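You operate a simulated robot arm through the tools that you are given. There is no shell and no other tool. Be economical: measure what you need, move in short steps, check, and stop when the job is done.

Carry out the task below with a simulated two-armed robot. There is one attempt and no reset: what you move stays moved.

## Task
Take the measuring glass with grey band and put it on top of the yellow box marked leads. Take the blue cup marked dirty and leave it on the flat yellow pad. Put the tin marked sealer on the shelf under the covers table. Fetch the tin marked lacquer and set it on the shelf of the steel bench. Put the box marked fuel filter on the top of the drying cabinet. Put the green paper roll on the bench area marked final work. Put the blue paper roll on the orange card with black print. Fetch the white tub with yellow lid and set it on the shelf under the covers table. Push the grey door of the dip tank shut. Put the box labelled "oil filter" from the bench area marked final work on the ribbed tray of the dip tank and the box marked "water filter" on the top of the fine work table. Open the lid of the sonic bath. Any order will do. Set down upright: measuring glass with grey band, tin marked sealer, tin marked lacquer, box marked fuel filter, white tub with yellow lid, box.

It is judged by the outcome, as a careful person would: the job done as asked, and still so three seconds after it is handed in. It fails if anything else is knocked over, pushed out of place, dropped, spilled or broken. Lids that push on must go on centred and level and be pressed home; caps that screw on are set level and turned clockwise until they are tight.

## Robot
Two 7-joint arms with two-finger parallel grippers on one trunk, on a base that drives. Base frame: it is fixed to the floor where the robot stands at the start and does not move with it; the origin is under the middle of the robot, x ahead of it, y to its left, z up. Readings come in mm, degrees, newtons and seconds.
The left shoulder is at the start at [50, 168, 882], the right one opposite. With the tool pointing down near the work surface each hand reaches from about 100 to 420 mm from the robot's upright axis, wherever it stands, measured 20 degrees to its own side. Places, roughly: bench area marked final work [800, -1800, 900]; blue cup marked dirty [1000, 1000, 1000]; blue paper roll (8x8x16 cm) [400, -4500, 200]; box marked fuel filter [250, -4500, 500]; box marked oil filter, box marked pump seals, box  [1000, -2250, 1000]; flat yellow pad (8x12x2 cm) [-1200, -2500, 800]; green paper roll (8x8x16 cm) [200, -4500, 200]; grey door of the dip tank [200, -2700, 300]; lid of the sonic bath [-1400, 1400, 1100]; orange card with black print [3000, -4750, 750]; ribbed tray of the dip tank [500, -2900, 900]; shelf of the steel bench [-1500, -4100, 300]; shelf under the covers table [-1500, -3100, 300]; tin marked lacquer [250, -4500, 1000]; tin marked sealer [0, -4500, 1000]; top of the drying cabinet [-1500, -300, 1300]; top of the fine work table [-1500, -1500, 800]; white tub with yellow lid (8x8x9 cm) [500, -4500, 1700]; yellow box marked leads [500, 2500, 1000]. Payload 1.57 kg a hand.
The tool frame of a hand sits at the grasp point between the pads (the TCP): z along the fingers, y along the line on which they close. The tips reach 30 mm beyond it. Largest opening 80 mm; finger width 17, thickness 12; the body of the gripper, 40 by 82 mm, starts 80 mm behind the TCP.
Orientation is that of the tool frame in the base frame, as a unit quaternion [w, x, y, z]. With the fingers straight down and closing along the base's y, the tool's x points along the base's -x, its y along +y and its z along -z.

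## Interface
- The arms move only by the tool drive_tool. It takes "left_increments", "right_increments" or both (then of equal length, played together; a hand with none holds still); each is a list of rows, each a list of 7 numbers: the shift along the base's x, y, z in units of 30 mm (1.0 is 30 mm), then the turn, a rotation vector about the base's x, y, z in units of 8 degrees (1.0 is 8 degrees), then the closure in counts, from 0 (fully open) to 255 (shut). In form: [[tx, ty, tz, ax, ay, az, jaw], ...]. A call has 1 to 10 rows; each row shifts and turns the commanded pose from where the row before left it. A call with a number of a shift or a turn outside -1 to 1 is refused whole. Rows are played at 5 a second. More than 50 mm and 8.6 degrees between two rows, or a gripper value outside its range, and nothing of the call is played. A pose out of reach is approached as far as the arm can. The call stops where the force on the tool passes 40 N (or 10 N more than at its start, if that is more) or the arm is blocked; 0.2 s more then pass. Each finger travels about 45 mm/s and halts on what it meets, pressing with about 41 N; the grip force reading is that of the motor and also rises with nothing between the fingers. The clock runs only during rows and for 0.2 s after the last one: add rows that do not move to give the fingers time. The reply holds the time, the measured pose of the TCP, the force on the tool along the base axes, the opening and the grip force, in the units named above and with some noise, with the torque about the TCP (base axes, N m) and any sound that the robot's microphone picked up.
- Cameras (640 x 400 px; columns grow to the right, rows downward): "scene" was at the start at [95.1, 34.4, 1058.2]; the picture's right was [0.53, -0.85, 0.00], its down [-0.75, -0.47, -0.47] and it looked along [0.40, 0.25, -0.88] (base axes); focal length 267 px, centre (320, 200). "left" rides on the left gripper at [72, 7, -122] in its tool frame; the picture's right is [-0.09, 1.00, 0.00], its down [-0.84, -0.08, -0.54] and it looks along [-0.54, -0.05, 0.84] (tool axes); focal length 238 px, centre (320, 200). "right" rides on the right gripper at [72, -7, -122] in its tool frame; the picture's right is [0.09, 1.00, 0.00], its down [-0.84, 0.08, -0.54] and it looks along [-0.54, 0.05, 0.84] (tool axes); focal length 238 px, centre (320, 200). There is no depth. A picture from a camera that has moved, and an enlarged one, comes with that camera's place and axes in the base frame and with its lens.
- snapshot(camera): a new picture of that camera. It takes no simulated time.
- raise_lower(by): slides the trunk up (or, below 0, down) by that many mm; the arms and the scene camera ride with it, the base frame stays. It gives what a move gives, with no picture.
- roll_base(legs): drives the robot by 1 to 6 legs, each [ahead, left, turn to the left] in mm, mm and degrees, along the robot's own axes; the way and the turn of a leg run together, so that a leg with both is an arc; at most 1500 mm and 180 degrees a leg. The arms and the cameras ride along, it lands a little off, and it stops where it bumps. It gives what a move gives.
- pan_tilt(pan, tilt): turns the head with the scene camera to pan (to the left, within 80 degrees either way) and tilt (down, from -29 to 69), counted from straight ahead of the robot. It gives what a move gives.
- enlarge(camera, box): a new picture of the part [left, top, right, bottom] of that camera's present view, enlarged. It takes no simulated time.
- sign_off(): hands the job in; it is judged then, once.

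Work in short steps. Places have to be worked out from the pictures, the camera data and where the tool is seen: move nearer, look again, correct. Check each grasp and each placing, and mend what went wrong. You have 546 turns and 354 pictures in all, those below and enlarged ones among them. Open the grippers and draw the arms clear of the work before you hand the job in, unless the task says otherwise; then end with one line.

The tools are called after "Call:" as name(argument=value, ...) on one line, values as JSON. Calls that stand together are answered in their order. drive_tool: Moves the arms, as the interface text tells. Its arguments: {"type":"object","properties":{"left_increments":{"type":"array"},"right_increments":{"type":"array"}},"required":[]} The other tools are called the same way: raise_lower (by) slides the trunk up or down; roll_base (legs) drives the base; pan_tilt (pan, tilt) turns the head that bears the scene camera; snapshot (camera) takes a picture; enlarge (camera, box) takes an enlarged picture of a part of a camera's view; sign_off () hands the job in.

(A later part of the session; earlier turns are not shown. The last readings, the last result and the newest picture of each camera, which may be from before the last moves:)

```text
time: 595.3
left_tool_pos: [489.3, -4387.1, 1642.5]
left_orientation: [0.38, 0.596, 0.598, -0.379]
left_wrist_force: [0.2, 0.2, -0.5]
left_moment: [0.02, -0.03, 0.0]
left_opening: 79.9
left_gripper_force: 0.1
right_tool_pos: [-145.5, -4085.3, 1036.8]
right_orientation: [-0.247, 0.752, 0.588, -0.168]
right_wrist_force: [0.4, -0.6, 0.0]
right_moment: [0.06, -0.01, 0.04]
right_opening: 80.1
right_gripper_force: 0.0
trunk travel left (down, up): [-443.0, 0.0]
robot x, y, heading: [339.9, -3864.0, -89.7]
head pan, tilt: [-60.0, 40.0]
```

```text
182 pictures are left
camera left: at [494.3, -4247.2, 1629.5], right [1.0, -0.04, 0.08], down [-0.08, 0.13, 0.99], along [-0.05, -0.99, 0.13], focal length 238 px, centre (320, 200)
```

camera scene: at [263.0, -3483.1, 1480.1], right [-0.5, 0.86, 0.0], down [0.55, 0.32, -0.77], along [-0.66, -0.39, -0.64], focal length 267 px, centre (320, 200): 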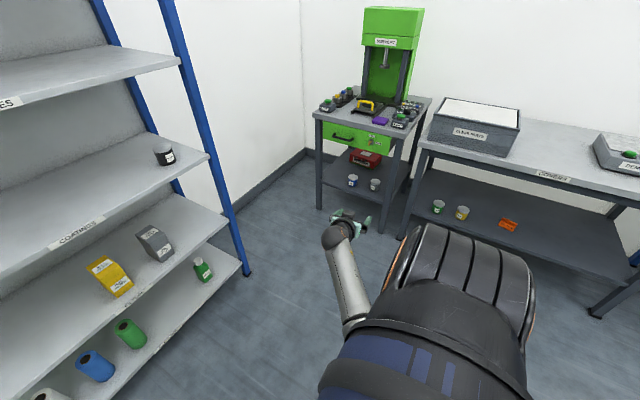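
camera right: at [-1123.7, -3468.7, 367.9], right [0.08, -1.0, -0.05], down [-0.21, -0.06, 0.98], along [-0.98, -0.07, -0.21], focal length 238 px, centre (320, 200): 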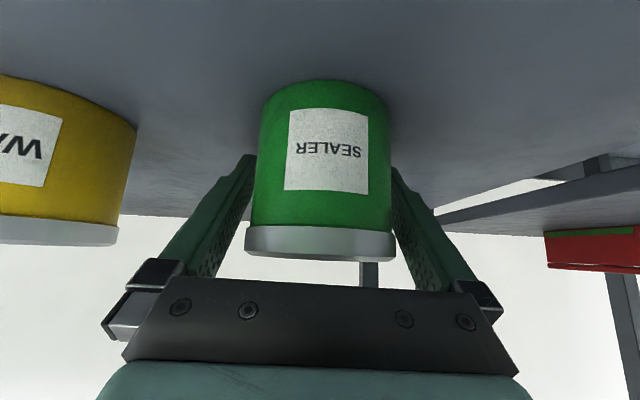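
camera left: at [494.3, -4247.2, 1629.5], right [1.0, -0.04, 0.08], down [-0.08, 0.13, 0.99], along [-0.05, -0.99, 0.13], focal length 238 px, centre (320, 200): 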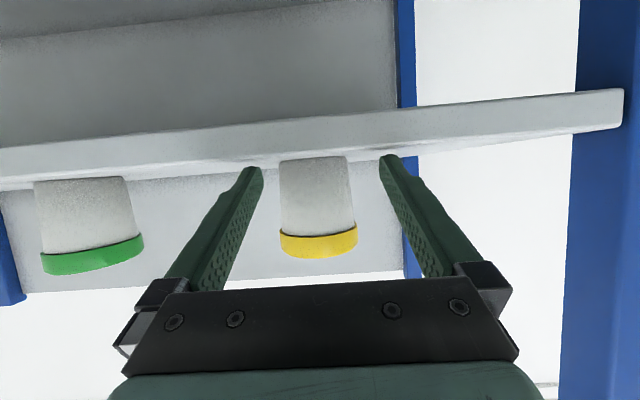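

Tub is 1622–1715 high with the lid above 1692, centre ≈(483, −4495). I raise to z≈1661, trim x, and move in 95 mm.

Call:
drive_tool(left_increments=[[-0.2, 0, 0.62, 0, 0, 0, 0], [0, 0, 0, 0, 0, 0, 0]])

Call:
roll_base(legs=[[92, 0, 0]])

Call:
snapshot(camera="left")

```text
time: 595.9
left_tool_pos: [483.5, -4387.3, 1661.1]
left_orientation: [0.378, 0.596, 0.598, -0.379]
left_wrist_force: [0.0, 0.2, -0.8]
left_moment: [0.0, 0.01, -0.01]
left_opening: 79.8
left_gripper_force: 0.1
right_tool_pos: [-144.9, -4085.9, 1037.2]
right_orientation: [-0.247, 0.752, 0.588, -0.167]
right_wrist_force: [-0.8, 0.2, 0.1]
right_moment: [0.04, 0.0, 0.04]
right_opening: 80.1
right_gripper_force: 0.1
trunk travel left (down, up): [-443.0, 0.0]
robot x, y, heading: [339.2, -3869.4, -89.5]
head pan, tilt: [-60.0, 40.0]
```

```text
time: 597.0
left_tool_pos: [485.2, -4477.0, 1661.5]
left_orientation: [0.38, 0.594, 0.599, -0.379]
left_wrist_force: [-0.3, -0.4, -0.1]
left_moment: [0.02, -0.03, 0.0]
left_opening: 80.2
left_gripper_force: 0.0
right_tool_pos: [-144.6, -4176.6, 1036.3]
right_orientation: [-0.247, 0.751, 0.589, -0.167]
right_wrist_force: [0.1, -0.5, 0.3]
right_moment: [0.01, -0.04, -0.04]
right_opening: 80.2
right_gripper_force: 0.1
trunk travel left (down, up): [-443.0, 0.0]
robot x, y, heading: [335.3, -3960.6, -89.3]
head pan, tilt: [-60.0, 40.0]
```

```text
181 pictures are left
camera left: at [489.7, -4337.7, 1648.4], right [1.0, -0.03, 0.08], down [-0.08, 0.13, 0.99], along [-0.05, -0.99, 0.13], focal length 238 px, centre (320, 200)
```

left: 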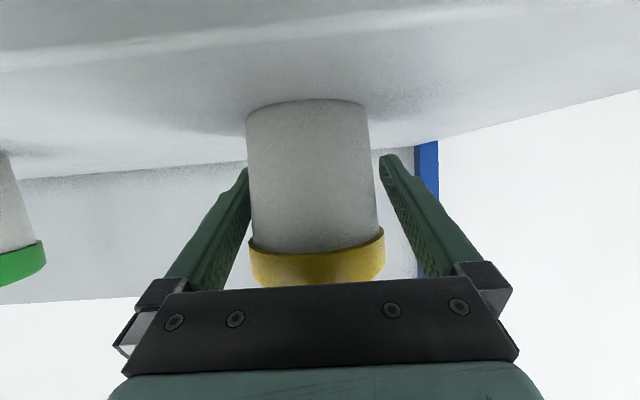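

Tub centre is at the TCP. Trim −4 mm in x, close, and lift.

Call:
drive_tool(left_increments=[[-0.13, 0, 0, 0, 0, 0, 0], [0, 0, 0, 0, 0, 0, 0], [0, 0, 0, 0, 0, 0, 110], [0, 0, 0, 0, 0, 0, 110], [0, 0, 0, 0, 0, 0, 110], [0, 0, 0, 0, 0, 0, 110]])

Call:
drive_tool(left_increments=[[0, 0, 0.3, 0, 0, 0, 110], [0, 0, 0.4, 0, 0, 0, 110], [0, 0, 0.4, 0, 0, 0, 110], [0, 0, 0, 0, 0, 0, 110]])

Call:
snapshot(camera="left")

```text
time: 598.4
left_tool_pos: [480.0, -4477.2, 1660.3]
left_orientation: [0.38, 0.595, 0.598, -0.379]
left_wrist_force: [-0.7, 0.1, 0.4]
left_moment: [-0.04, -0.02, -0.02]
left_opening: 66.0
left_gripper_force: 41.2
right_tool_pos: [-144.5, -4176.2, 1036.8]
right_orientation: [-0.247, 0.751, 0.59, -0.168]
right_wrist_force: [0.0, 0.5, 0.7]
right_moment: [0.0, 0.02, 0.0]
right_opening: 79.8
right_gripper_force: 0.0
trunk travel left (down, up): [-443.0, 0.0]
robot x, y, heading: [340.7, -3956.7, -89.4]
head pan, tilt: [-60.0, 40.0]
```

```text
time: 599.4
left_tool_pos: [480.4, -4475.1, 1686.0]
left_orientation: [0.38, 0.595, 0.598, -0.379]
left_wrist_force: [-0.2, 0.4, -1.6]
left_moment: [0.01, 0.01, -0.02]
left_opening: 66.2
left_gripper_force: 40.8
left hand out of reach, approached as far as the arm can: row 3
right_tool_pos: [-143.9, -4176.4, 1035.8]
right_orientation: [-0.247, 0.751, 0.589, -0.168]
right_wrist_force: [0.4, 0.6, -1.7]
right_moment: [-0.01, 0.01, 0.02]
right_opening: 79.9
right_gripper_force: 0.0
trunk travel left (down, up): [-443.0, 0.0]
robot x, y, heading: [339.3, -3955.2, -89.8]
head pan, tilt: [-60.0, 40.0]
```

```text
180 pictures are left
camera left: at [485.9, -4335.2, 1673.2], right [1.0, -0.03, 0.08], down [-0.08, 0.14, 0.99], along [-0.04, -0.99, 0.13], focal length 238 px, centre (320, 200)
```

left: 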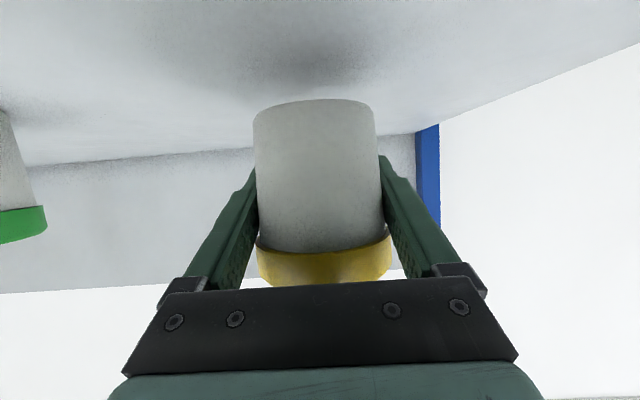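

Tub held. Back out of the rack, then lower the left arm in steps.

Call:
roll_base(legs=[[-300, 0, 0]])

Call:
drive_tool(left_increments=[[0, 0, -1, 0, 0, 0, 110], [0, 0, -1, 0, 0, 0, 110], [0, 0, -1, 0, 0, 0, 110], [0, 0, -1, 0, 0, 0, 110], [0, 0, -1, 0, 0, 0, 110], [0, 0.2, -1, 0, 0, 0, 110], [0, 0.2, -1, 0, 0, 0, 110], [0, 0.2, -1, 0, 0, 0, 110], [0, 0.2, -1, 0, 0, 0, 110], [0, 0.2, -1, 0, 0, 0, 110]])

Call:
drive_tool(left_increments=[[0.3, 0.2, -1, 0, 0, 0, 110], [0.3, 0.2, -1, 0, 0, 0, 110], [0.3, 0.2, -1, 0, 0, 0, 110], [0.3, 0.2, -1, 0, 0, 0, 110], [0.3, 0.2, -1, 0, 0, 0, 110], [0.3, 0, -1, 0, 0, 0, 110], [0.3, 0, -1, 0, 0, 0, 110], [0, 0, 0, 0, 0, 0, 110]])

Call:
snapshot(camera="left")

```text
time: 601.5
left_tool_pos: [477.0, -4175.5, 1686.8]
left_orientation: [0.379, 0.595, 0.597, -0.38]
left_wrist_force: [0.1, -0.2, -0.8]
left_moment: [-0.02, -0.01, 0.02]
left_opening: 65.7
left_gripper_force: 41.3
right_tool_pos: [-147.2, -3876.1, 1037.5]
right_orientation: [-0.247, 0.752, 0.588, -0.167]
right_wrist_force: [-0.4, -1.0, -0.4]
right_moment: [-0.01, -0.01, 0.02]
right_opening: 79.7
right_gripper_force: 0.1
trunk travel left (down, up): [-443.0, 0.0]
robot x, y, heading: [335.9, -3657.6, -89.4]
head pan, tilt: [-60.0, 40.0]
```

```text
time: 603.6
left_tool_pos: [479.8, -4170.5, 1385.4]
left_orientation: [0.38, 0.595, 0.598, -0.379]
left_wrist_force: [-0.6, 0.1, -1.7]
left_moment: [-0.02, -0.02, -0.01]
left_opening: 65.7
left_gripper_force: 41.1
left hand out of reach, approached as far as the arm can: row 6, 7, 8
right_tool_pos: [-146.5, -3876.2, 1037.7]
right_orientation: [-0.247, 0.751, 0.588, -0.168]
right_wrist_force: [0.9, -0.4, 0.6]
right_moment: [0.02, -0.03, -0.02]
right_opening: 79.9
right_gripper_force: 0.1
trunk travel left (down, up): [-443.0, 0.0]
robot x, y, heading: [336.0, -3656.8, -89.6]
head pan, tilt: [-60.0, 40.0]
```

```text
time: 605.0
left_tool_pos: [521.3, -4140.1, 1321.5]
left_orientation: [0.432, 0.55, 0.554, -0.452]
left_wrist_force: [0.1, -0.7, -1.8]
left_moment: [-0.02, 0.01, 0.0]
left_opening: 65.8
left_gripper_force: 40.7
right_tool_pos: [-146.9, -3876.8, 1037.5]
right_orientation: [-0.247, 0.751, 0.589, -0.167]
right_wrist_force: [0.2, 0.5, 0.9]
right_moment: [-0.01, 0.01, 0.02]
right_opening: 80.1
right_gripper_force: 0.0
trunk travel left (down, up): [-443.0, 0.0]
robot x, y, heading: [335.8, -3660.0, -89.3]
head pan, tilt: [-60.0, 40.0]
stopped in row 6 (left hand): the arm was blocked; the commanded pose is now the measured one
```

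```text
179 pictures are left
camera left: at [527.2, -4006.9, 1278.8], right [1.0, -0.03, 0.06], down [-0.05, 0.35, 0.94], along [-0.05, -0.94, 0.34], focal length 238 px, centre (320, 200)
```

left: 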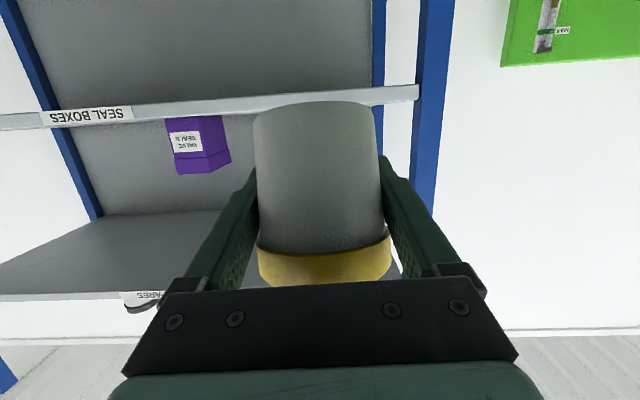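

The retract was blocked; I push the hand out again a bit, restore the 25° pitch and lower with more reach.

Call:
drive_tool(left_increments=[[0.3, -0.8, 0, 0.4, 0, 0, 110], [0.3, -0.8, 0, 0.4, 0, 0, 110], [0.3, -0.5, 0, 0.4, 0, 0, 110], [0, 0, -1, 0.4, 0, 0, 110], [0, 0, -1, 0, 0, 0, 110], [0, 0, -1, 0, 0, 0, 110], [0, 0, -1, 0, 0, 0, 110], [0, 0, -1, 0, 0, 0, 110], [0, 0, -1, 0, 0, 0, 110], [0, 0, -1, 0, 0, 0, 110]])

Call:
pan_tilt(pan=20, tilt=45)

Call:
snapshot(camera="scene")

```text
time: 606.8
left_tool_pos: [556.1, -4213.5, 1264.5]
left_orientation: [0.423, 0.56, 0.567, -0.431]
left_wrist_force: [-0.4, -0.1, -1.9]
left_moment: [-0.02, -0.02, 0.03]
left_opening: 66.0
left_gripper_force: 40.9
right_tool_pos: [-147.1, -3876.8, 1037.5]
right_orientation: [-0.247, 0.751, 0.589, -0.168]
right_wrist_force: [0.1, 0.2, 1.0]
right_moment: [-0.02, 0.02, 0.02]
right_opening: 79.9
right_gripper_force: 0.0
trunk travel left (down, up): [-443.0, 0.0]
robot x, y, heading: [334.0, -3654.1, -89.2]
head pan, tilt: [-60.0, 40.0]
stopped in row 9 (left hand): the arm was blocked; the commanded pose is now the measured one
```

```text
time: 608.3
left_tool_pos: [555.3, -4212.1, 1263.6]
left_orientation: [0.423, 0.559, 0.567, -0.433]
left_wrist_force: [0.3, -0.9, -1.5]
left_moment: [-0.05, -0.02, 0.01]
left_opening: 65.8
left_gripper_force: 40.7
right_tool_pos: [-148.0, -3875.8, 1037.4]
right_orientation: [-0.246, 0.751, 0.589, -0.168]
right_wrist_force: [-0.8, 0.3, 0.5]
right_moment: [0.02, -0.03, -0.01]
right_opening: 80.2
right_gripper_force: 0.0
trunk travel left (down, up): [-443.0, 0.0]
robot x, y, heading: [335.0, -3661.7, -89.4]
head pan, tilt: [20.0, 45.0]
```

```text
178 pictures are left
camera scene: at [366.0, -3774.0, 1472.8], right [-0.94, -0.35, 0.0], down [-0.25, 0.66, -0.71], along [0.25, -0.66, -0.71], focal length 267 px, centre (320, 200)
```

scene: 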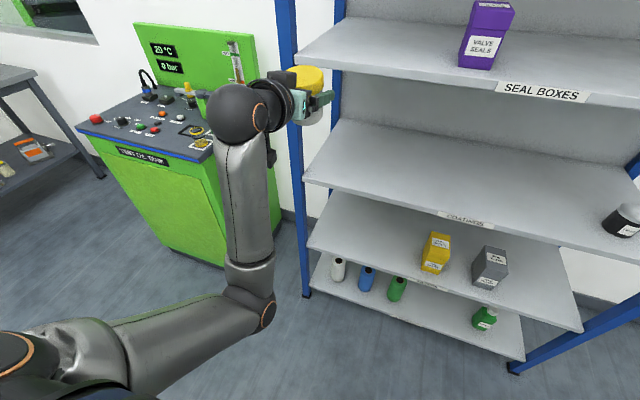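

Forearm is vertical with the wrist at its limit; reaching further out while lowering should relax it.

Call:
roll_base(legs=[[-250, 0, 0]])

Call:
drive_tool(left_increments=[[0.2, -0.9, -0.4, 0.1, 0, 0, 110], [0.2, -0.9, -0.5, 0.2, 0, 0, 110], [0.2, -0.8, -0.6, 0.2, 0, 0, 110], [0.2, -0.5, -0.8, 0.2, 0, 0, 110], [0.2, -0.3, -0.9, 0.2, 0, 0, 110], [0.2, 0, -1, 0.2, 0, 0, 110], [0, 0, -1, 0.1, 0, 0, 110], [0, 0, -1, 0, 0, 0, 110]])

Call:
snapshot(camera="scene")

```text
time: 610.1
left_tool_pos: [553.6, -3960.7, 1265.3]
left_orientation: [0.422, 0.56, 0.566, -0.433]
left_wrist_force: [-0.5, -0.3, -1.7]
left_moment: [-0.02, 0.02, 0.04]
left_opening: 66.1
left_gripper_force: 41.3
right_tool_pos: [-149.4, -3623.2, 1038.0]
right_orientation: [-0.247, 0.751, 0.589, -0.168]
right_wrist_force: [1.1, 0.0, 0.2]
right_moment: [-0.01, 0.01, 0.01]
right_opening: 79.9
right_gripper_force: 0.1
trunk travel left (down, up): [-443.0, 0.0]
robot x, y, heading: [336.9, -3402.5, -89.6]
head pan, tilt: [20.0, 45.0]
```

```text
time: 612.0
left_tool_pos: [587.8, -4060.7, 1080.9]
left_orientation: [0.375, 0.593, 0.601, -0.383]
left_wrist_force: [-0.2, -0.6, -1.5]
left_moment: [0.01, 0.0, -0.02]
left_opening: 66.0
left_gripper_force: 41.0
right_tool_pos: [-150.0, -3624.6, 1038.0]
right_orientation: [-0.247, 0.752, 0.588, -0.168]
right_wrist_force: [0.2, 0.8, -0.4]
right_moment: [-0.01, 0.01, -0.02]
right_opening: 80.0
right_gripper_force: 0.1
trunk travel left (down, up): [-443.0, 0.0]
robot x, y, heading: [332.3, -3404.4, -89.5]
head pan, tilt: [20.0, 45.0]
```

```text
177 pictures are left
camera scene: at [363.8, -3521.6, 1472.8], right [-0.94, -0.35, 0.0], down [-0.25, 0.66, -0.71], along [0.25, -0.66, -0.71], focal length 267 px, centre (320, 200)
```

scene: 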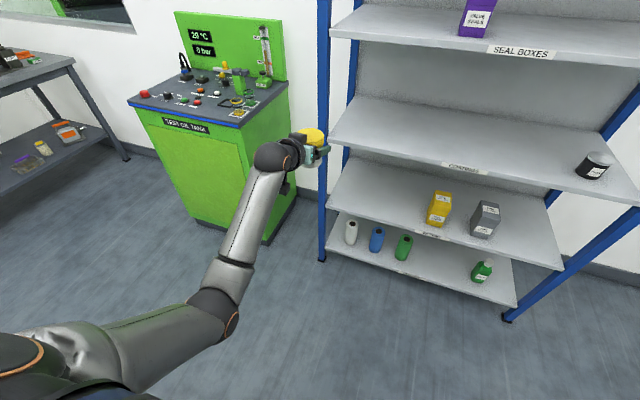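

It works. Continue lowering at this reach to see that shelf height (relative) is attainable.

Call:
drive_tool(left_increments=[[0, 0, -1, 0, 0, 0, 110], [0, 0, -1, 0, 0, 0, 110], [0, 0, -1, 0, 0, 0, 110], [0, 0, -1, 0, 0, 0, 110], [0, 0, -1, 0, 0, 0, 110], [0, 0, -1, 0, 0, 0, 110], [0, 0, -1, 0, 0, 0, 110], [0, 0, -1, 0, 0, 0, 110], [0, 0, -1, 0, 0, 0, 110], [0, 0, -1, 0, 0, 0, 110]])

```text
time: 614.1
left_tool_pos: [591.3, -4061.2, 782.5]
left_orientation: [0.375, 0.593, 0.601, -0.384]
left_wrist_force: [-0.2, -1.2, -2.1]
left_moment: [-0.02, -0.02, -0.04]
left_opening: 65.9
left_gripper_force: 41.0
left hand out of reach, approached as far as the arm can: row 10
right_tool_pos: [-151.0, -3624.4, 1037.8]
right_orientation: [-0.247, 0.751, 0.589, -0.168]
right_wrist_force: [0.5, 0.0, -0.1]
right_moment: [0.02, -0.02, 0.02]
right_opening: 79.9
right_gripper_force: 0.0
trunk travel left (down, up): [-443.0, 0.0]
robot x, y, heading: [330.6, -3405.3, -89.4]
head pan, tilt: [20.0, 45.0]
```

Feasible. I take the tub to the covers table now: turn west, drive, then lower the trunk.

Call:
roll_base(legs=[[0, 0, -90.4], [580, 0, 0], [0, -750, 0]])

Call:
raise_lower(by=-380)

Call:
pan_tilt(pan=20, tilt=30)

Call:
snapshot(camera="scene")

Call:
snapshot(camera="left")

```text
time: 625.0
left_tool_pos: [-897.2, -2894.7, 783.2]
left_orientation: [-0.011, 0.844, -0.001, -0.536]
left_wrist_force: [0.9, 0.0, -1.4]
left_moment: [-0.03, -0.03, 0.01]
left_opening: 65.6
left_gripper_force: 41.2
right_tool_pos: [-450.7, -2160.2, 1037.7]
right_orientation: [-0.294, 0.946, -0.122, 0.058]
right_wrist_force: [0.1, 0.0, 0.6]
right_moment: [0.04, -0.01, -0.01]
right_opening: 80.0
right_gripper_force: 0.0
trunk travel left (down, up): [-443.0, 0.0]
robot x, y, heading: [-239.1, -2646.4, 179.8]
head pan, tilt: [20.0, 45.0]
```

```text
time: 628.6
left_tool_pos: [-897.6, -2895.7, 404.3]
left_orientation: [-0.009, 0.844, 0.0, -0.536]
left_wrist_force: [-0.2, -0.1, -1.5]
left_moment: [0.02, 0.02, -0.02]
left_opening: 65.7
left_gripper_force: 41.2
right_tool_pos: [-449.4, -2160.6, 658.1]
right_orientation: [-0.293, 0.946, -0.122, 0.058]
right_wrist_force: [0.3, -0.7, 0.1]
right_moment: [0.01, -0.03, 0.01]
right_opening: 80.0
right_gripper_force: 0.1
trunk travel left (down, up): [-63.0, 380.0]
robot x, y, heading: [-243.0, -2644.2, 179.6]
head pan, tilt: [20.0, 45.0]
```

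```text
time: 629.4
left_tool_pos: [-897.2, -2895.2, 402.0]
left_orientation: [-0.009, 0.844, 0.0, -0.536]
left_wrist_force: [-0.1, 0.3, -1.2]
left_moment: [0.02, 0.01, -0.01]
left_opening: 65.9
left_gripper_force: 40.8
right_tool_pos: [-450.6, -2160.2, 656.7]
right_orientation: [-0.293, 0.946, -0.123, 0.058]
right_wrist_force: [0.1, 0.4, 0.0]
right_moment: [-0.03, 0.02, -0.02]
right_opening: 79.9
right_gripper_force: 0.0
trunk travel left (down, up): [-63.0, 380.0]
robot x, y, heading: [-237.2, -2649.1, 179.5]
head pan, tilt: [20.0, 30.0]
```

```text
176 pictures are left
camera scene: at [-363.9, -2677.2, 1115.3], right [-0.34, 0.94, 0.0], down [0.47, 0.17, -0.87], along [-0.81, -0.29, -0.5], focal length 267 px, centre (320, 200)
```

scene: 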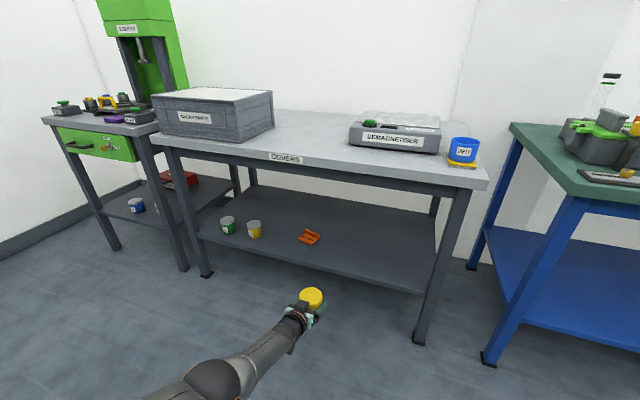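

```text
175 pictures are left
camera left: at [-758.0, -2904.4, 390.1], right [-0.05, -1.0, 0.07], down [0.13, 0.06, 0.99], along [-0.99, 0.06, 0.13], focal length 238 px, centre (320, 200)
```

left: 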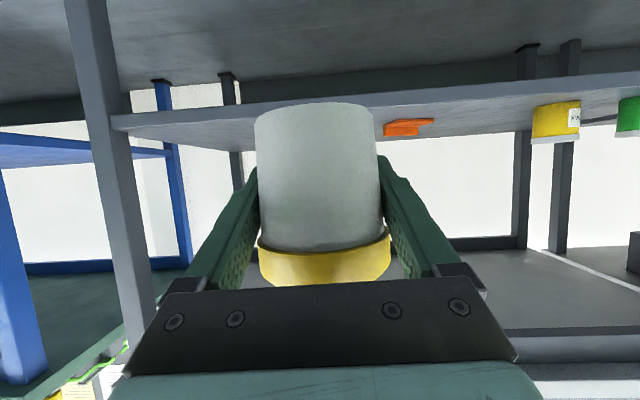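

Clear path at y≈−2895. Drive in so the tub is over the shelf.

Call:
roll_base(legs=[[368, 0, 0]])

Call:
snapshot(camera="left")

Call:
snapshot(camera="scene")

```text
time: 631.8
left_tool_pos: [-1270.1, -2887.4, 402.6]
left_orientation: [-0.012, 0.844, -0.003, -0.536]
left_wrist_force: [-0.2, -0.5, -1.9]
left_moment: [0.0, -0.01, 0.0]
left_opening: 65.8
left_gripper_force: 41.3
right_tool_pos: [-817.9, -2156.2, 658.1]
right_orientation: [-0.293, 0.946, -0.126, 0.059]
right_wrist_force: [-0.1, -0.5, 0.7]
right_moment: [0.03, 0.01, -0.02]
right_opening: 80.1
right_gripper_force: 0.1
trunk travel left (down, up): [-63.0, 380.0]
robot x, y, heading: [-610.2, -2641.0, 179.4]
head pan, tilt: [20.0, 30.0]
```

```text
174 pictures are left
camera left: at [-1129.7, -2898.1, 390.1], right [-0.06, -1.0, 0.07], down [0.13, 0.06, 0.99], along [-0.99, 0.07, 0.13], focal length 238 px, centre (320, 200)
```

left: 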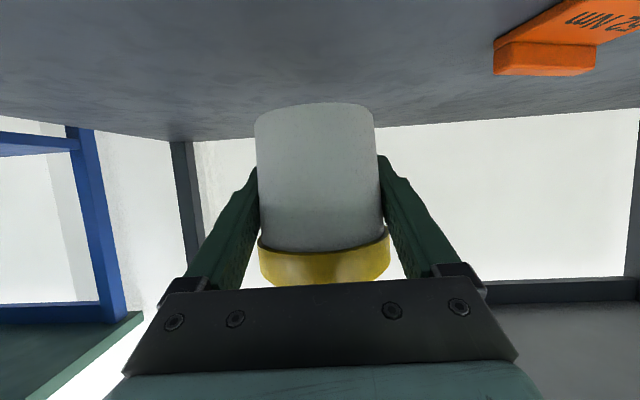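

```text
173 pictures are left
camera scene: at [-734.1, -2673.4, 1115.4], right [-0.33, 0.94, 0.0], down [0.47, 0.17, -0.87], along [-0.82, -0.29, -0.5], focal length 267 px, centre (320, 200)
```

scene: 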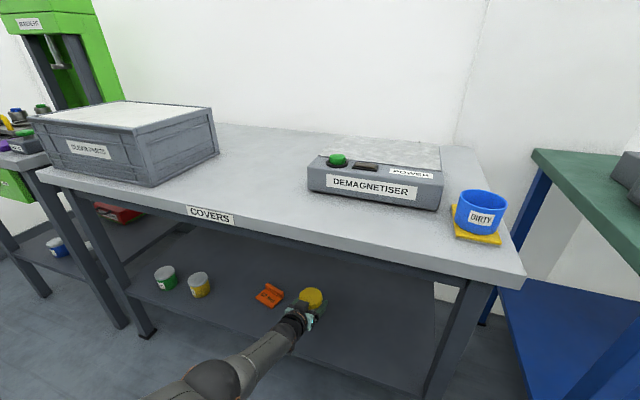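

Lower 50 mm with the trunk, then feel with the arm.

Call:
raise_lower(by=-50)

Call:
drive_tool(left_increments=[[0, 0, -0.2, 0, 0, 0, 110], [0, 0, -0.15, 0, 0, 0, 110], [0, 0, 0, 0, 0, 0, 110]])

Call:
drive_tool(left_increments=[[0, 0, -0.12, 0, 0, 0, 110], [0, 0, -0.12, 0, 0, 0, 110], [0, 0, 0, 0, 0, 0, 110]])

```text
time: 632.7
left_tool_pos: [-1268.2, -2888.7, 369.7]
left_orientation: [-0.018, 0.84, 0.0, -0.542]
left_wrist_force: [-0.5, -1.0, -2.4]
left_moment: [-0.01, -0.01, 0.01]
left_opening: 65.9
left_gripper_force: 41.5
right_tool_pos: [-815.4, -2158.1, 633.2]
right_orientation: [-0.301, 0.944, -0.131, 0.046]
right_wrist_force: [-0.1, -0.6, -0.2]
right_moment: [-0.02, -0.02, -0.04]
right_opening: 80.0
right_gripper_force: 0.0
trunk travel left (down, up): [-13.0, 430.0]
robot x, y, heading: [-611.8, -2643.3, 179.3]
head pan, tilt: [20.0, 30.0]
```

```text
time: 633.5
left_tool_pos: [-1268.4, -2888.6, 369.5]
left_orientation: [-0.016, 0.84, 0.001, -0.542]
left_wrist_force: [-0.1, 0.9, -1.6]
left_moment: [-0.01, -0.01, -0.01]
left_opening: 65.8
left_gripper_force: 41.7
left hand out of reach, approached as far as the arm can: row 1, 2
right_tool_pos: [-815.2, -2157.3, 633.5]
right_orientation: [-0.301, 0.943, -0.131, 0.045]
right_wrist_force: [0.4, 0.0, -0.2]
right_moment: [0.03, 0.0, 0.0]
right_opening: 80.1
right_gripper_force: 0.0
trunk travel left (down, up): [-13.0, 430.0]
robot x, y, heading: [-607.2, -2643.7, 179.0]
head pan, tilt: [20.0, 30.0]
```

```text
time: 634.3
left_tool_pos: [-1266.0, -2890.7, 367.7]
left_orientation: [-0.017, 0.841, 0.001, -0.541]
left_wrist_force: [-0.3, -0.5, -1.0]
left_moment: [0.01, 0.02, 0.01]
left_opening: 66.0
left_gripper_force: 41.3
left hand out of reach, approached as far as the arm can: row 2
right_tool_pos: [-815.4, -2156.3, 633.1]
right_orientation: [-0.302, 0.943, -0.131, 0.044]
right_wrist_force: [-0.5, 0.5, 0.4]
right_moment: [-0.02, -0.02, -0.02]
right_opening: 80.1
right_gripper_force: 0.0
trunk travel left (down, up): [-13.0, 430.0]
robot x, y, heading: [-607.2, -2644.2, 179.5]
head pan, tilt: [20.0, 30.0]
```

The elbows are resting on the base at this trunk height. I raise the trunk 50 mm again and lower the arm tangentially (down and in) instead, with the base moved up.

Call:
raise_lower(by=50)

Call:
drive_tool(left_increments=[[0.6, 0, -0.3, 0, 0, 0, 110], [0.6, 0, -0.5, 0, 0, 0, 110], [0.4, 0, -0.6, 0, 0, 0, 110], [0, 0, 0, 0, 0, 0, 110]])

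```text
time: 635.2
left_tool_pos: [-1267.6, -2888.9, 399.3]
left_orientation: [-0.011, 0.845, -0.003, -0.535]
left_wrist_force: [0.2, 0.8, -1.6]
left_moment: [-0.04, 0.03, -0.01]
left_opening: 65.9
left_gripper_force: 40.8
right_tool_pos: [-816.6, -2155.7, 656.7]
right_orientation: [-0.293, 0.946, -0.124, 0.059]
right_wrist_force: [-0.1, -0.4, -0.7]
right_moment: [0.0, -0.01, -0.02]
right_opening: 80.3
right_gripper_force: 0.0
trunk travel left (down, up): [-63.0, 380.0]
robot x, y, heading: [-610.8, -2642.2, 179.3]
head pan, tilt: [20.0, 30.0]
```

```text
time: 636.2
left_tool_pos: [-1220.0, -2888.5, 358.8]
left_orientation: [-0.012, 0.845, -0.003, -0.535]
left_wrist_force: [0.0, 0.0, -1.6]
left_moment: [0.03, 0.02, 0.02]
left_opening: 65.9
left_gripper_force: 41.1
right_tool_pos: [-818.0, -2155.4, 657.2]
right_orientation: [-0.293, 0.946, -0.124, 0.059]
right_wrist_force: [-0.2, 0.4, -0.1]
right_moment: [0.02, 0.01, 0.03]
right_opening: 80.1
right_gripper_force: 0.1
trunk travel left (down, up): [-63.0, 380.0]
robot x, y, heading: [-607.3, -2650.4, 179.5]
head pan, tilt: [20.0, 30.0]
```

Good. Base ahead 45 mm, then lower to contact.

Call:
roll_base(legs=[[45, 0, 0]])

Call:
drive_tool(left_increments=[[0, 0, -0.4, 0, 0, 0, 110], [0, 0, -0.2, 0, 0, 0, 110], [0, 0, -0.12, 0, 0, 0, 110], [0, 0, 0, 0, 0, 0, 110]])

Call:
drive_tool(left_increments=[[0, 0, -0.12, 0, 0, 0, 110], [0, 0, -0.12, 0, 0, 0, 110], [0, 0, 0, 0, 0, 0, 110]])

```text
time: 637.1
left_tool_pos: [-1264.5, -2887.6, 358.3]
left_orientation: [-0.012, 0.845, -0.003, -0.535]
left_wrist_force: [0.3, 0.2, -0.5]
left_moment: [-0.02, 0.04, 0.0]
left_opening: 65.8
left_gripper_force: 41.4
right_tool_pos: [-861.7, -2155.4, 657.4]
right_orientation: [-0.293, 0.946, -0.125, 0.06]
right_wrist_force: [-0.6, 0.0, 0.0]
right_moment: [-0.01, -0.01, 0.01]
right_opening: 80.1
right_gripper_force: 0.0
trunk travel left (down, up): [-63.0, 380.0]
robot x, y, heading: [-654.5, -2648.1, 179.2]
head pan, tilt: [20.0, 30.0]
```

```text
time: 638.1
left_tool_pos: [-1262.5, -2889.4, 353.6]
left_orientation: [-0.012, 0.844, -0.003, -0.536]
left_wrist_force: [0.5, -0.9, -1.1]
left_moment: [0.01, 0.03, 0.03]
left_opening: 65.7
left_gripper_force: 41.4
left hand out of reach, approached as far as the arm can: row 1, 2, 3
right_tool_pos: [-861.0, -2154.3, 658.0]
right_orientation: [-0.292, 0.946, -0.125, 0.06]
right_wrist_force: [0.4, 0.2, 0.2]
right_moment: [0.0, -0.02, 0.03]
right_opening: 79.7
right_gripper_force: 0.0
trunk travel left (down, up): [-63.0, 380.0]
robot x, y, heading: [-651.8, -2643.4, 179.3]
head pan, tilt: [20.0, 30.0]
```

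```text
time: 638.9
left_tool_pos: [-1261.1, -2891.2, 352.6]
left_orientation: [-0.011, 0.845, -0.002, -0.535]
left_wrist_force: [-0.8, 0.6, -1.2]
left_moment: [0.01, 0.02, -0.01]
left_opening: 65.7
left_gripper_force: 41.1
left hand out of reach, approached as far as the arm can: row 2
right_tool_pos: [-861.8, -2156.3, 658.1]
right_orientation: [-0.292, 0.946, -0.126, 0.059]
right_wrist_force: [0.3, 0.6, -0.7]
right_moment: [0.0, 0.01, -0.01]
right_opening: 79.9
right_gripper_force: 0.2
trunk travel left (down, up): [-63.0, 380.0]
robot x, y, heading: [-653.3, -2644.5, 179.5]
head pan, tilt: [20.0, 30.0]
```

Call:
drive_tool(left_increments=[[0.6, 0, -0.2, 0, 0, 0, 110], [0.6, 0, -0.2, 0, 0, 0, 110], [0.3, 0, 0, 0, 0, 0, 110], [0, 0, 0, 0, 0, 0, 110]])

Call:
roll_base(legs=[[40, 0, 0]])

Call:
drive_tool(left_increments=[[0, 0, -0.1, 0, 0, 0, 110], [0, 0, -0.1, 0, 0, 0, 110], [0, 0, 0, 0, 0, 0, 110]])

```text
time: 639.9
left_tool_pos: [-1216.9, -2890.9, 342.7]
left_orientation: [-0.011, 0.845, -0.003, -0.535]
left_wrist_force: [-0.3, -0.4, -1.3]
left_moment: [0.02, -0.01, 0.03]
left_opening: 65.6
left_gripper_force: 40.4
right_tool_pos: [-860.7, -2154.2, 659.2]
right_orientation: [-0.293, 0.946, -0.126, 0.059]
right_wrist_force: [0.1, 0.1, -0.4]
right_moment: [0.04, -0.02, -0.03]
right_opening: 80.2
right_gripper_force: 0.0
trunk travel left (down, up): [-63.0, 380.0]
robot x, y, heading: [-654.8, -2644.4, 179.3]
head pan, tilt: [20.0, 30.0]
```

```text
time: 640.8
left_tool_pos: [-1255.3, -2890.1, 340.7]
left_orientation: [-0.011, 0.845, -0.003, -0.535]
left_wrist_force: [0.5, -0.3, -2.5]
left_moment: [0.01, 0.04, -0.04]
left_opening: 65.8
left_gripper_force: 41.1
right_tool_pos: [-901.5, -2153.7, 658.5]
right_orientation: [-0.293, 0.946, -0.125, 0.058]
right_wrist_force: [-0.4, 0.6, -0.6]
right_moment: [0.02, 0.0, 0.03]
right_opening: 80.2
right_gripper_force: 0.1
trunk travel left (down, up): [-63.0, 380.0]
robot x, y, heading: [-692.6, -2644.5, 179.3]
head pan, tilt: [20.0, 30.0]
```

```text
time: 641.6
left_tool_pos: [-1258.0, -2889.6, 339.4]
left_orientation: [-0.012, 0.842, -0.004, -0.54]
left_wrist_force: [1.8, 1.3, 17.4]
left_moment: [-0.35, -0.48, 0.05]
left_opening: 65.8
left_gripper_force: 41.1
right_tool_pos: [-901.5, -2154.6, 657.2]
right_orientation: [-0.292, 0.946, -0.125, 0.058]
right_wrist_force: [0.6, -0.8, 0.9]
right_moment: [-0.01, 0.01, -0.01]
right_opening: 80.2
right_gripper_force: 0.2
trunk travel left (down, up): [-63.0, 380.0]
robot x, y, heading: [-692.1, -2645.4, 179.3]
head pan, tilt: [20.0, 30.0]
```

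Contact. Open and back straight out with the base.

Call:
drive_tool(left_increments=[[0, 0, 0.05, 0, 0, 0, 60], [0, 0, 0, 0, 0, 0, 0], [0, 0, 0, 0, 0, 0, 0], [0, 0, 0, 0, 0, 0, 0]])

Call:
snapshot(camera="left")

Call:
roll_base(legs=[[-380, 0, 0]])

Call:
snapshot(camera="scene")

```text
time: 642.6
left_tool_pos: [-1256.0, -2888.9, 336.4]
left_orientation: [-0.011, 0.844, -0.002, -0.535]
left_wrist_force: [-0.6, -0.2, 0.8]
left_moment: [-0.01, -0.03, 0.01]
left_opening: 80.0
left_gripper_force: 0.0
right_tool_pos: [-900.5, -2155.2, 657.7]
right_orientation: [-0.292, 0.946, -0.125, 0.06]
right_wrist_force: [-0.4, 0.7, -0.1]
right_moment: [0.01, 0.0, 0.01]
right_opening: 80.0
right_gripper_force: 0.0
trunk travel left (down, up): [-63.0, 380.0]
robot x, y, heading: [-693.9, -2643.7, 179.4]
head pan, tilt: [20.0, 30.0]
```

```text
172 pictures are left
camera left: at [-1115.5, -2899.9, 324.7], right [-0.06, -1.0, 0.07], down [0.13, 0.06, 0.99], along [-0.99, 0.07, 0.13], focal length 238 px, centre (320, 200)
```

left: 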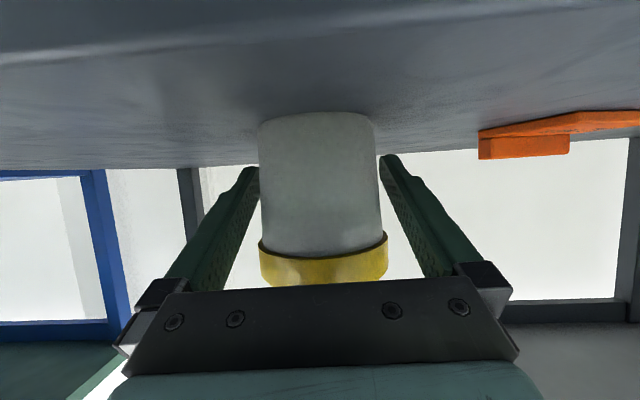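

```text
time: 645.0
left_tool_pos: [-873.8, -2896.3, 338.3]
left_orientation: [-0.009, 0.845, 0.0, -0.535]
left_wrist_force: [-0.1, -0.5, -0.4]
left_moment: [0.04, 0.0, -0.01]
left_opening: 79.9
left_gripper_force: 0.0
right_tool_pos: [-523.7, -2158.8, 657.5]
right_orientation: [-0.293, 0.946, -0.121, 0.058]
right_wrist_force: [-0.1, 0.7, -0.6]
right_moment: [-0.02, 0.03, 0.06]
right_opening: 80.2
right_gripper_force: 0.1
trunk travel left (down, up): [-63.0, 380.0]
robot x, y, heading: [-314.0, -2648.3, 179.7]
head pan, tilt: [20.0, 30.0]
```

```text
171 pictures are left
camera scene: at [-437.3, -2676.2, 1115.4], right [-0.34, 0.94, 0.0], down [0.47, 0.17, -0.87], along [-0.81, -0.29, -0.5], focal length 267 px, centre (320, 200)
```

scene: 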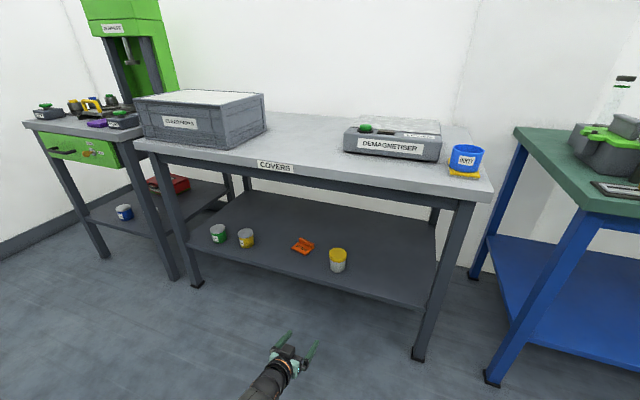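

Tub stands on the covers shelf. Now I bring both arms to comfortable postures (left: in, up, pitched 45°).

Call:
drive_tool(left_increments=[[0.6, 0, 0.5, 0, -0.5, 0, 0], [0.6, 0, 0.5, 0, -0.5, 0, 0], [0.6, 0, 0.6, 0, -0.5, 0, 0], [0.6, 0, 0.7, 0, -0.5, 0, 0], [0.6, 0, 0.8, 0, -0.5, 0, 0], [0.3, 0, 1, 0, 0, 0, 0], [0.3, 0, 1, 0, 0, 0, 0], [0, 0, 1, 0, 0, 0, 0], [0, 0, 1, 0, 0, 0, 0], [0, 0, 0, 0, 0, 0, 0]])

Call:
raise_lower(by=200)

Call:
pan_tilt(pan=0, tilt=60)

Call:
snapshot(camera="scene")

```text
time: 647.2
left_tool_pos: [-765.8, -2897.8, 549.8]
left_orientation: [-0.009, 0.925, 0.002, -0.381]
left_wrist_force: [0.4, 0.7, 0.0]
left_moment: [0.02, 0.01, 0.0]
left_opening: 80.0
left_gripper_force: 0.0
right_tool_pos: [-524.2, -2159.1, 657.6]
right_orientation: [-0.293, 0.947, -0.121, 0.059]
right_wrist_force: [0.3, 0.9, -1.0]
right_moment: [0.02, -0.03, 0.02]
right_opening: 80.0
right_gripper_force: 0.1
trunk travel left (down, up): [-63.0, 380.0]
robot x, y, heading: [-312.8, -2646.0, 179.9]
head pan, tilt: [20.0, 30.0]
```

```text
time: 649.4
left_tool_pos: [-765.5, -2897.8, 749.7]
left_orientation: [-0.01, 0.925, 0.001, -0.381]
left_wrist_force: [0.0, 0.0, -0.2]
left_moment: [0.01, -0.01, 0.03]
left_opening: 80.3
left_gripper_force: 0.2
right_tool_pos: [-524.1, -2159.9, 857.4]
right_orientation: [-0.293, 0.947, -0.121, 0.058]
right_wrist_force: [0.1, -0.1, 0.6]
right_moment: [0.02, -0.01, 0.03]
right_opening: 79.9
right_gripper_force: 0.0
trunk travel left (down, up): [-263.0, 180.0]
robot x, y, heading: [-307.0, -2641.8, 179.4]
head pan, tilt: [20.0, 30.0]
```

```text
time: 650.3
left_tool_pos: [-766.5, -2897.8, 749.8]
left_orientation: [-0.011, 0.925, 0.001, -0.381]
left_wrist_force: [0.1, -0.2, -0.6]
left_moment: [0.0, -0.01, 0.0]
left_opening: 80.2
left_gripper_force: 0.1
right_tool_pos: [-524.3, -2158.7, 857.5]
right_orientation: [-0.293, 0.947, -0.121, 0.058]
right_wrist_force: [0.6, 0.2, -0.3]
right_moment: [-0.02, -0.02, -0.01]
right_opening: 80.0
right_gripper_force: 0.1
trunk travel left (down, up): [-263.0, 180.0]
robot x, y, heading: [-314.9, -2646.6, 179.8]
head pan, tilt: [0.0, 60.0]
```

```text
170 pictures are left
camera scene: at [-418.8, -2645.4, 1273.4], right [0.0, 1.0, 0.0], down [0.87, 0.0, -0.5], along [-0.5, 0.0, -0.87], focal length 267 px, centre (320, 200)
```

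scene: 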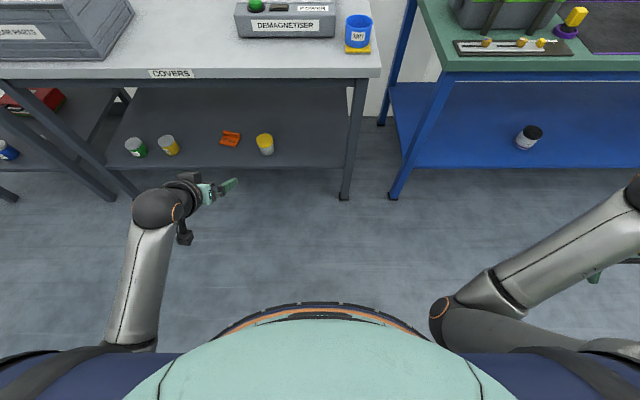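

Call:
drive_tool(right_increments=[[-0.9, -0.6, 0, -0.854, 0.17, 0.353, 0], [-0.9, -0.6, 0, -0.854, 0.17, 0.353, 0], [-0.9, -0.6, 0, -0.854, 0.17, 0.353, 0], [-0.9, -0.6, 0, -0.854, 0.17, 0.353, 0], [-0.9, -0.6, 0, -0.854, 0.17, 0.353, 0], [-0.5, -0.6, 0, 0, 0, 0, 0], [0, -0.6, 0, 0, 0, 0, 0], [0, -0.6, 0, 0, 0, 0, 0], [0, 0, 0, 0, 0, 0, 0]])

```text
time: 650.9
left_tool_pos: [-765.1, -2896.7, 750.4]
left_orientation: [-0.01, 0.925, 0.002, -0.38]
left_wrist_force: [0.4, 0.6, -0.2]
left_moment: [0.0, 0.02, -0.03]
left_opening: 79.9
left_gripper_force: 0.0
right_tool_pos: [-491.7, -2152.6, 844.6]
right_orientation: [-0.27, 0.947, -0.087, 0.154]
right_wrist_force: [-0.1, -0.4, -0.4]
right_moment: [0.04, -0.03, 0.02]
right_opening: 79.8
right_gripper_force: 0.1
trunk travel left (down, up): [-263.0, 180.0]
robot x, y, heading: [-313.5, -2642.3, 180.0]
head pan, tilt: [0.0, 60.0]
stopped in row 2 (right hand): the arm was blocked; the commanded pose is now the measured one
```

Blocked by the torso; move the right hand outward and forward first.

Call:
drive_tool(right_increments=[[-0.5, 0.8, 0, 0, 0, 0, 0], [-0.7, 0.8, 0, 0, 0, 0, 0], [-1, 0.5, 0, 0, 0, 0, 0], [-1, 0.5, 0, 0, 0, 0, 0], [-1, 0.3, 0, 0, 0, 0, 0], [-1, 0, 0, 0, 0, 0, 0], [-1, 0, 0, 0, 0, 0, 0], [-1, 0, 0, 0, 0, 0, 0]])

Call:
drive_tool(right_increments=[[-0.3, -0.3, 0, -0.8, 0.1, 0.2, 0], [-0.3, -0.3, 0, -0.8, 0.1, 0.2, 0], [-0.3, -0.3, 0, -0.8, 0.1, 0.2, 0], [-0.3, -0.3, 0, -0.8, 0, 0.2, 0], [0, -0.3, 0, -0.5, 0, 0.2, 0]])

Call:
snapshot(camera="scene")

```text
time: 652.7
left_tool_pos: [-765.6, -2896.0, 749.4]
left_orientation: [-0.01, 0.925, 0.002, -0.38]
left_wrist_force: [-1.2, 0.3, 0.7]
left_moment: [0.0, 0.03, 0.01]
left_opening: 80.0
left_gripper_force: 0.1
right_tool_pos: [-710.6, -2068.4, 843.6]
right_orientation: [-0.268, 0.947, -0.088, 0.154]
right_wrist_force: [-0.6, -0.1, 0.1]
right_moment: [-0.01, 0.03, -0.02]
right_opening: 79.9
right_gripper_force: 0.0
trunk travel left (down, up): [-263.0, 180.0]
robot x, y, heading: [-311.8, -2647.3, 179.8]
head pan, tilt: [0.0, 60.0]
```

```text
time: 653.9
left_tool_pos: [-765.5, -2898.3, 749.6]
left_orientation: [-0.01, 0.925, 0.001, -0.381]
left_wrist_force: [0.7, 0.4, 0.3]
left_moment: [0.0, 0.01, -0.03]
left_opening: 79.8
left_gripper_force: 0.1
right_tool_pos: [-745.7, -2112.4, 845.2]
right_orientation: [-0.023, 0.99, 0.015, 0.135]
right_wrist_force: [-0.1, -0.2, 0.1]
right_moment: [-0.02, 0.01, -0.01]
right_opening: 80.0
right_gripper_force: 0.1
trunk travel left (down, up): [-263.0, 180.0]
robot x, y, heading: [-314.6, -2643.6, 179.7]
head pan, tilt: [0.0, 60.0]
```

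```text
169 pictures are left
camera scene: at [-418.8, -2645.4, 1273.3], right [0.0, 1.0, 0.0], down [0.87, 0.0, -0.5], along [-0.5, 0.0, -0.87], focal length 267 px, centre (320, 200)
```

scene: 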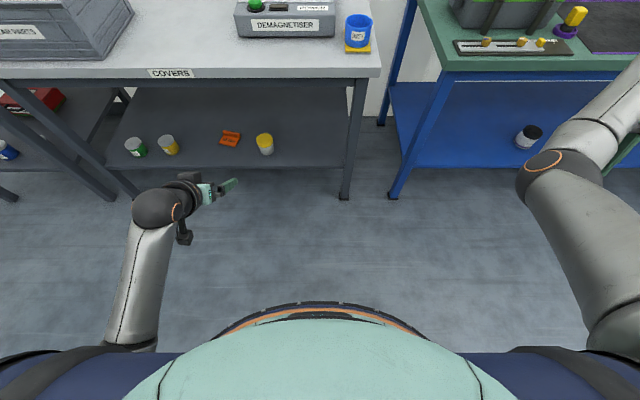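

Call:
drive_tool(right_increments=[[0, -1, 0, 0, 0.94, 0, 0], [0, -1, 0, 0, 0.94, 0, 0], [0, -1, 0, 0, 0.94, 0, 0], [0, -1, 0, 0, 0.94, 0, 0], [0, -1, 0, 0, 0.94, 0, 0], [0, -1, 0, 0, 0.94, 0, 0], [0, -1, 0, 0, 0.94, 0, 0], [0, -1, 0, 0, 0.94, 0, 0], [0, 0, 0, 0, 0, 0, 0]])

Call:
roll_base(legs=[[0, 0, 90], [900, 0, 0], [0, 640, 0]])

Call:
pan_tilt(pan=0, tilt=45)

Call:
snapshot(camera="scene")

```text
time: 655.4
left_tool_pos: [-765.5, -2896.1, 749.9]
left_orientation: [-0.009, 0.925, 0.002, -0.38]
left_wrist_force: [0.2, 0.8, 0.7]
left_moment: [-0.01, 0.0, -0.01]
left_opening: 79.6
left_gripper_force: 0.0
right_tool_pos: [-787.6, -2259.5, 961.9]
right_orientation: [-0.081, 0.912, -0.019, -0.401]
right_wrist_force: [-0.1, -0.2, -0.2]
right_moment: [-0.03, 0.02, 0.02]
right_opening: 80.1
right_gripper_force: 0.0
trunk travel left (down, up): [-263.0, 180.0]
robot x, y, heading: [-308.1, -2641.2, 179.8]
head pan, tilt: [0.0, 60.0]
stopped in row 7 (right hand): the arm was blocked; the commanded pose is now the measured one
```

```text
time: 667.1
left_tool_pos: [591.7, -3987.5, 749.9]
left_orientation: [0.266, 0.646, 0.662, -0.274]
left_wrist_force: [0.0, -1.1, -0.4]
left_moment: [0.01, 0.02, 0.04]
left_opening: 80.0
left_gripper_force: 0.1
right_tool_pos: [-42.1, -4025.0, 963.8]
right_orientation: [0.229, 0.651, 0.64, -0.339]
right_wrist_force: [0.5, 0.1, -1.4]
right_moment: [-0.01, 0.0, -0.04]
right_opening: 79.9
right_gripper_force: 0.1
trunk travel left (down, up): [-263.0, 180.0]
robot x, y, heading: [327.8, -3541.8, -89.1]
head pan, tilt: [0.0, 60.0]
```

```text
time: 667.9
left_tool_pos: [592.4, -3989.5, 750.2]
left_orientation: [0.265, 0.646, 0.662, -0.274]
left_wrist_force: [-0.9, 0.0, 0.5]
left_moment: [0.0, -0.02, -0.04]
left_opening: 80.1
left_gripper_force: 0.0
right_tool_pos: [-43.4, -4025.2, 963.0]
right_orientation: [0.229, 0.651, 0.639, -0.339]
right_wrist_force: [-0.4, -0.5, 0.8]
right_moment: [0.03, -0.03, 0.01]
right_opening: 80.0
right_gripper_force: 0.0
trunk travel left (down, up): [-263.0, 180.0]
robot x, y, heading: [332.3, -3542.0, -89.0]
head pan, tilt: [0.0, 45.0]
```

```text
168 pictures are left
camera scene: at [335.2, -3662.3, 1292.8], right [-1.0, -0.02, 0.0], down [-0.01, 0.71, -0.71], along [0.01, -0.71, -0.71], focal length 267 px, centre (320, 200)
```

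scene: 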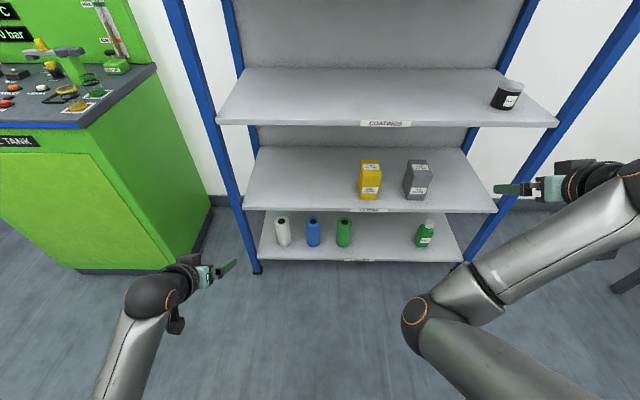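

Fuel box is at x≈145 on the shelf at z≈475. I'll use the left hand: shift the base, lower the trunk, and draw the right hand back and outward.

Call:
drive_tool(right_increments=[[-0.5, 0.8, 0, 0, 0, 0, 0], [-0.5, 0.8, 0, 0, 0, 0, 0], [-0.5, 0.8, 0, 0, 0, 0, 0], [-0.5, 0.8, 0, 0, 0, 0, 0], [-0.5, 0.8, 0, 0, 0, 0, 0]])

Call:
raise_lower(by=-140)

Call:
roll_base(legs=[[0, 0, -1], [270, -430, 0]])

Call:
snapshot(camera="left")

Call:
snapshot(camera="scene")

```text
time: 669.1
left_tool_pos: [593.4, -3988.2, 750.5]
left_orientation: [0.266, 0.646, 0.662, -0.273]
left_wrist_force: [0.7, -0.3, 0.0]
left_moment: [0.03, 0.03, -0.01]
left_opening: 80.0
left_gripper_force: 0.1
right_tool_pos: [-117.7, -3905.2, 962.2]
right_orientation: [0.229, 0.652, 0.639, -0.338]
right_wrist_force: [0.2, 0.0, 0.0]
right_moment: [0.02, 0.01, -0.01]
right_opening: 80.1
right_gripper_force: 0.1
trunk travel left (down, up): [-263.0, 180.0]
robot x, y, heading: [331.2, -3540.8, -88.8]
head pan, tilt: [0.0, 45.0]
```

```text
time: 670.8
left_tool_pos: [593.3, -3988.2, 610.4]
left_orientation: [0.266, 0.646, 0.661, -0.274]
left_wrist_force: [0.0, 0.4, 0.2]
left_moment: [0.03, 0.02, 0.01]
left_opening: 80.1
left_gripper_force: 0.2
right_tool_pos: [-118.6, -3906.1, 823.6]
right_orientation: [0.229, 0.652, 0.639, -0.338]
right_wrist_force: [0.0, -0.1, -0.1]
right_moment: [0.03, 0.01, 0.01]
right_opening: 79.7
right_gripper_force: 0.2
trunk travel left (down, up): [-123.0, 320.0]
robot x, y, heading: [329.6, -3540.5, -89.3]
head pan, tilt: [0.0, 45.0]
```

```text
time: 674.1
left_tool_pos: [152.4, -4266.6, 610.2]
left_orientation: [0.262, 0.654, 0.654, -0.277]
left_wrist_force: [0.1, -0.6, 0.0]
left_moment: [0.01, 0.01, 0.01]
left_opening: 80.1
left_gripper_force: 0.0
right_tool_pos: [-556.5, -4166.3, 821.2]
right_orientation: [0.225, 0.659, 0.632, -0.341]
right_wrist_force: [-0.4, 0.2, 0.1]
right_moment: [0.02, 0.0, 0.02]
right_opening: 79.8
right_gripper_force: 0.1
trunk travel left (down, up): [-123.0, 320.0]
robot x, y, heading: [-94.3, -3812.3, -90.3]
head pan, tilt: [0.0, 45.0]
```

```text
167 pictures are left
camera left: at [159.4, -4130.0, 646.4], right [1.0, -0.07, 0.05], down [-0.06, -0.21, 0.98], along [-0.06, -0.97, -0.22], focal length 238 px, centre (320, 200)
```

left: 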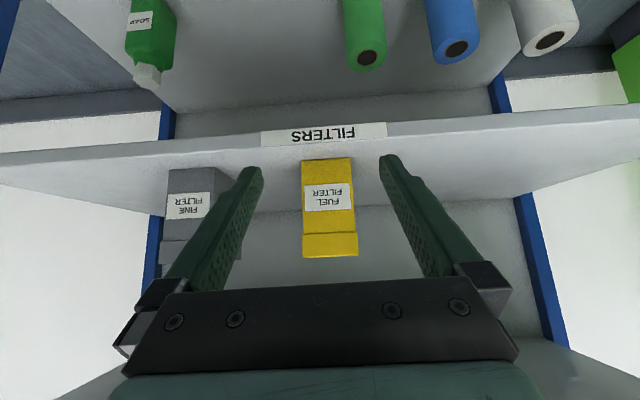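

```text
166 pictures are left
camera scene: at [-98.0, -3933.5, 1152.8], right [-1.0, 0.01, 0.0], down [0.0, 0.71, -0.71], along [0.0, -0.71, -0.71], focal length 267 px, centre (320, 200)
```

scene: 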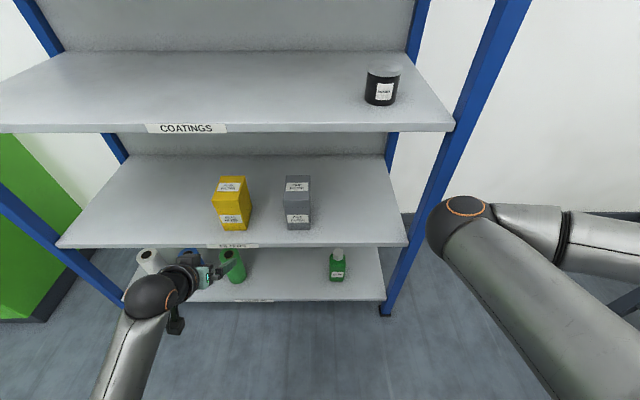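

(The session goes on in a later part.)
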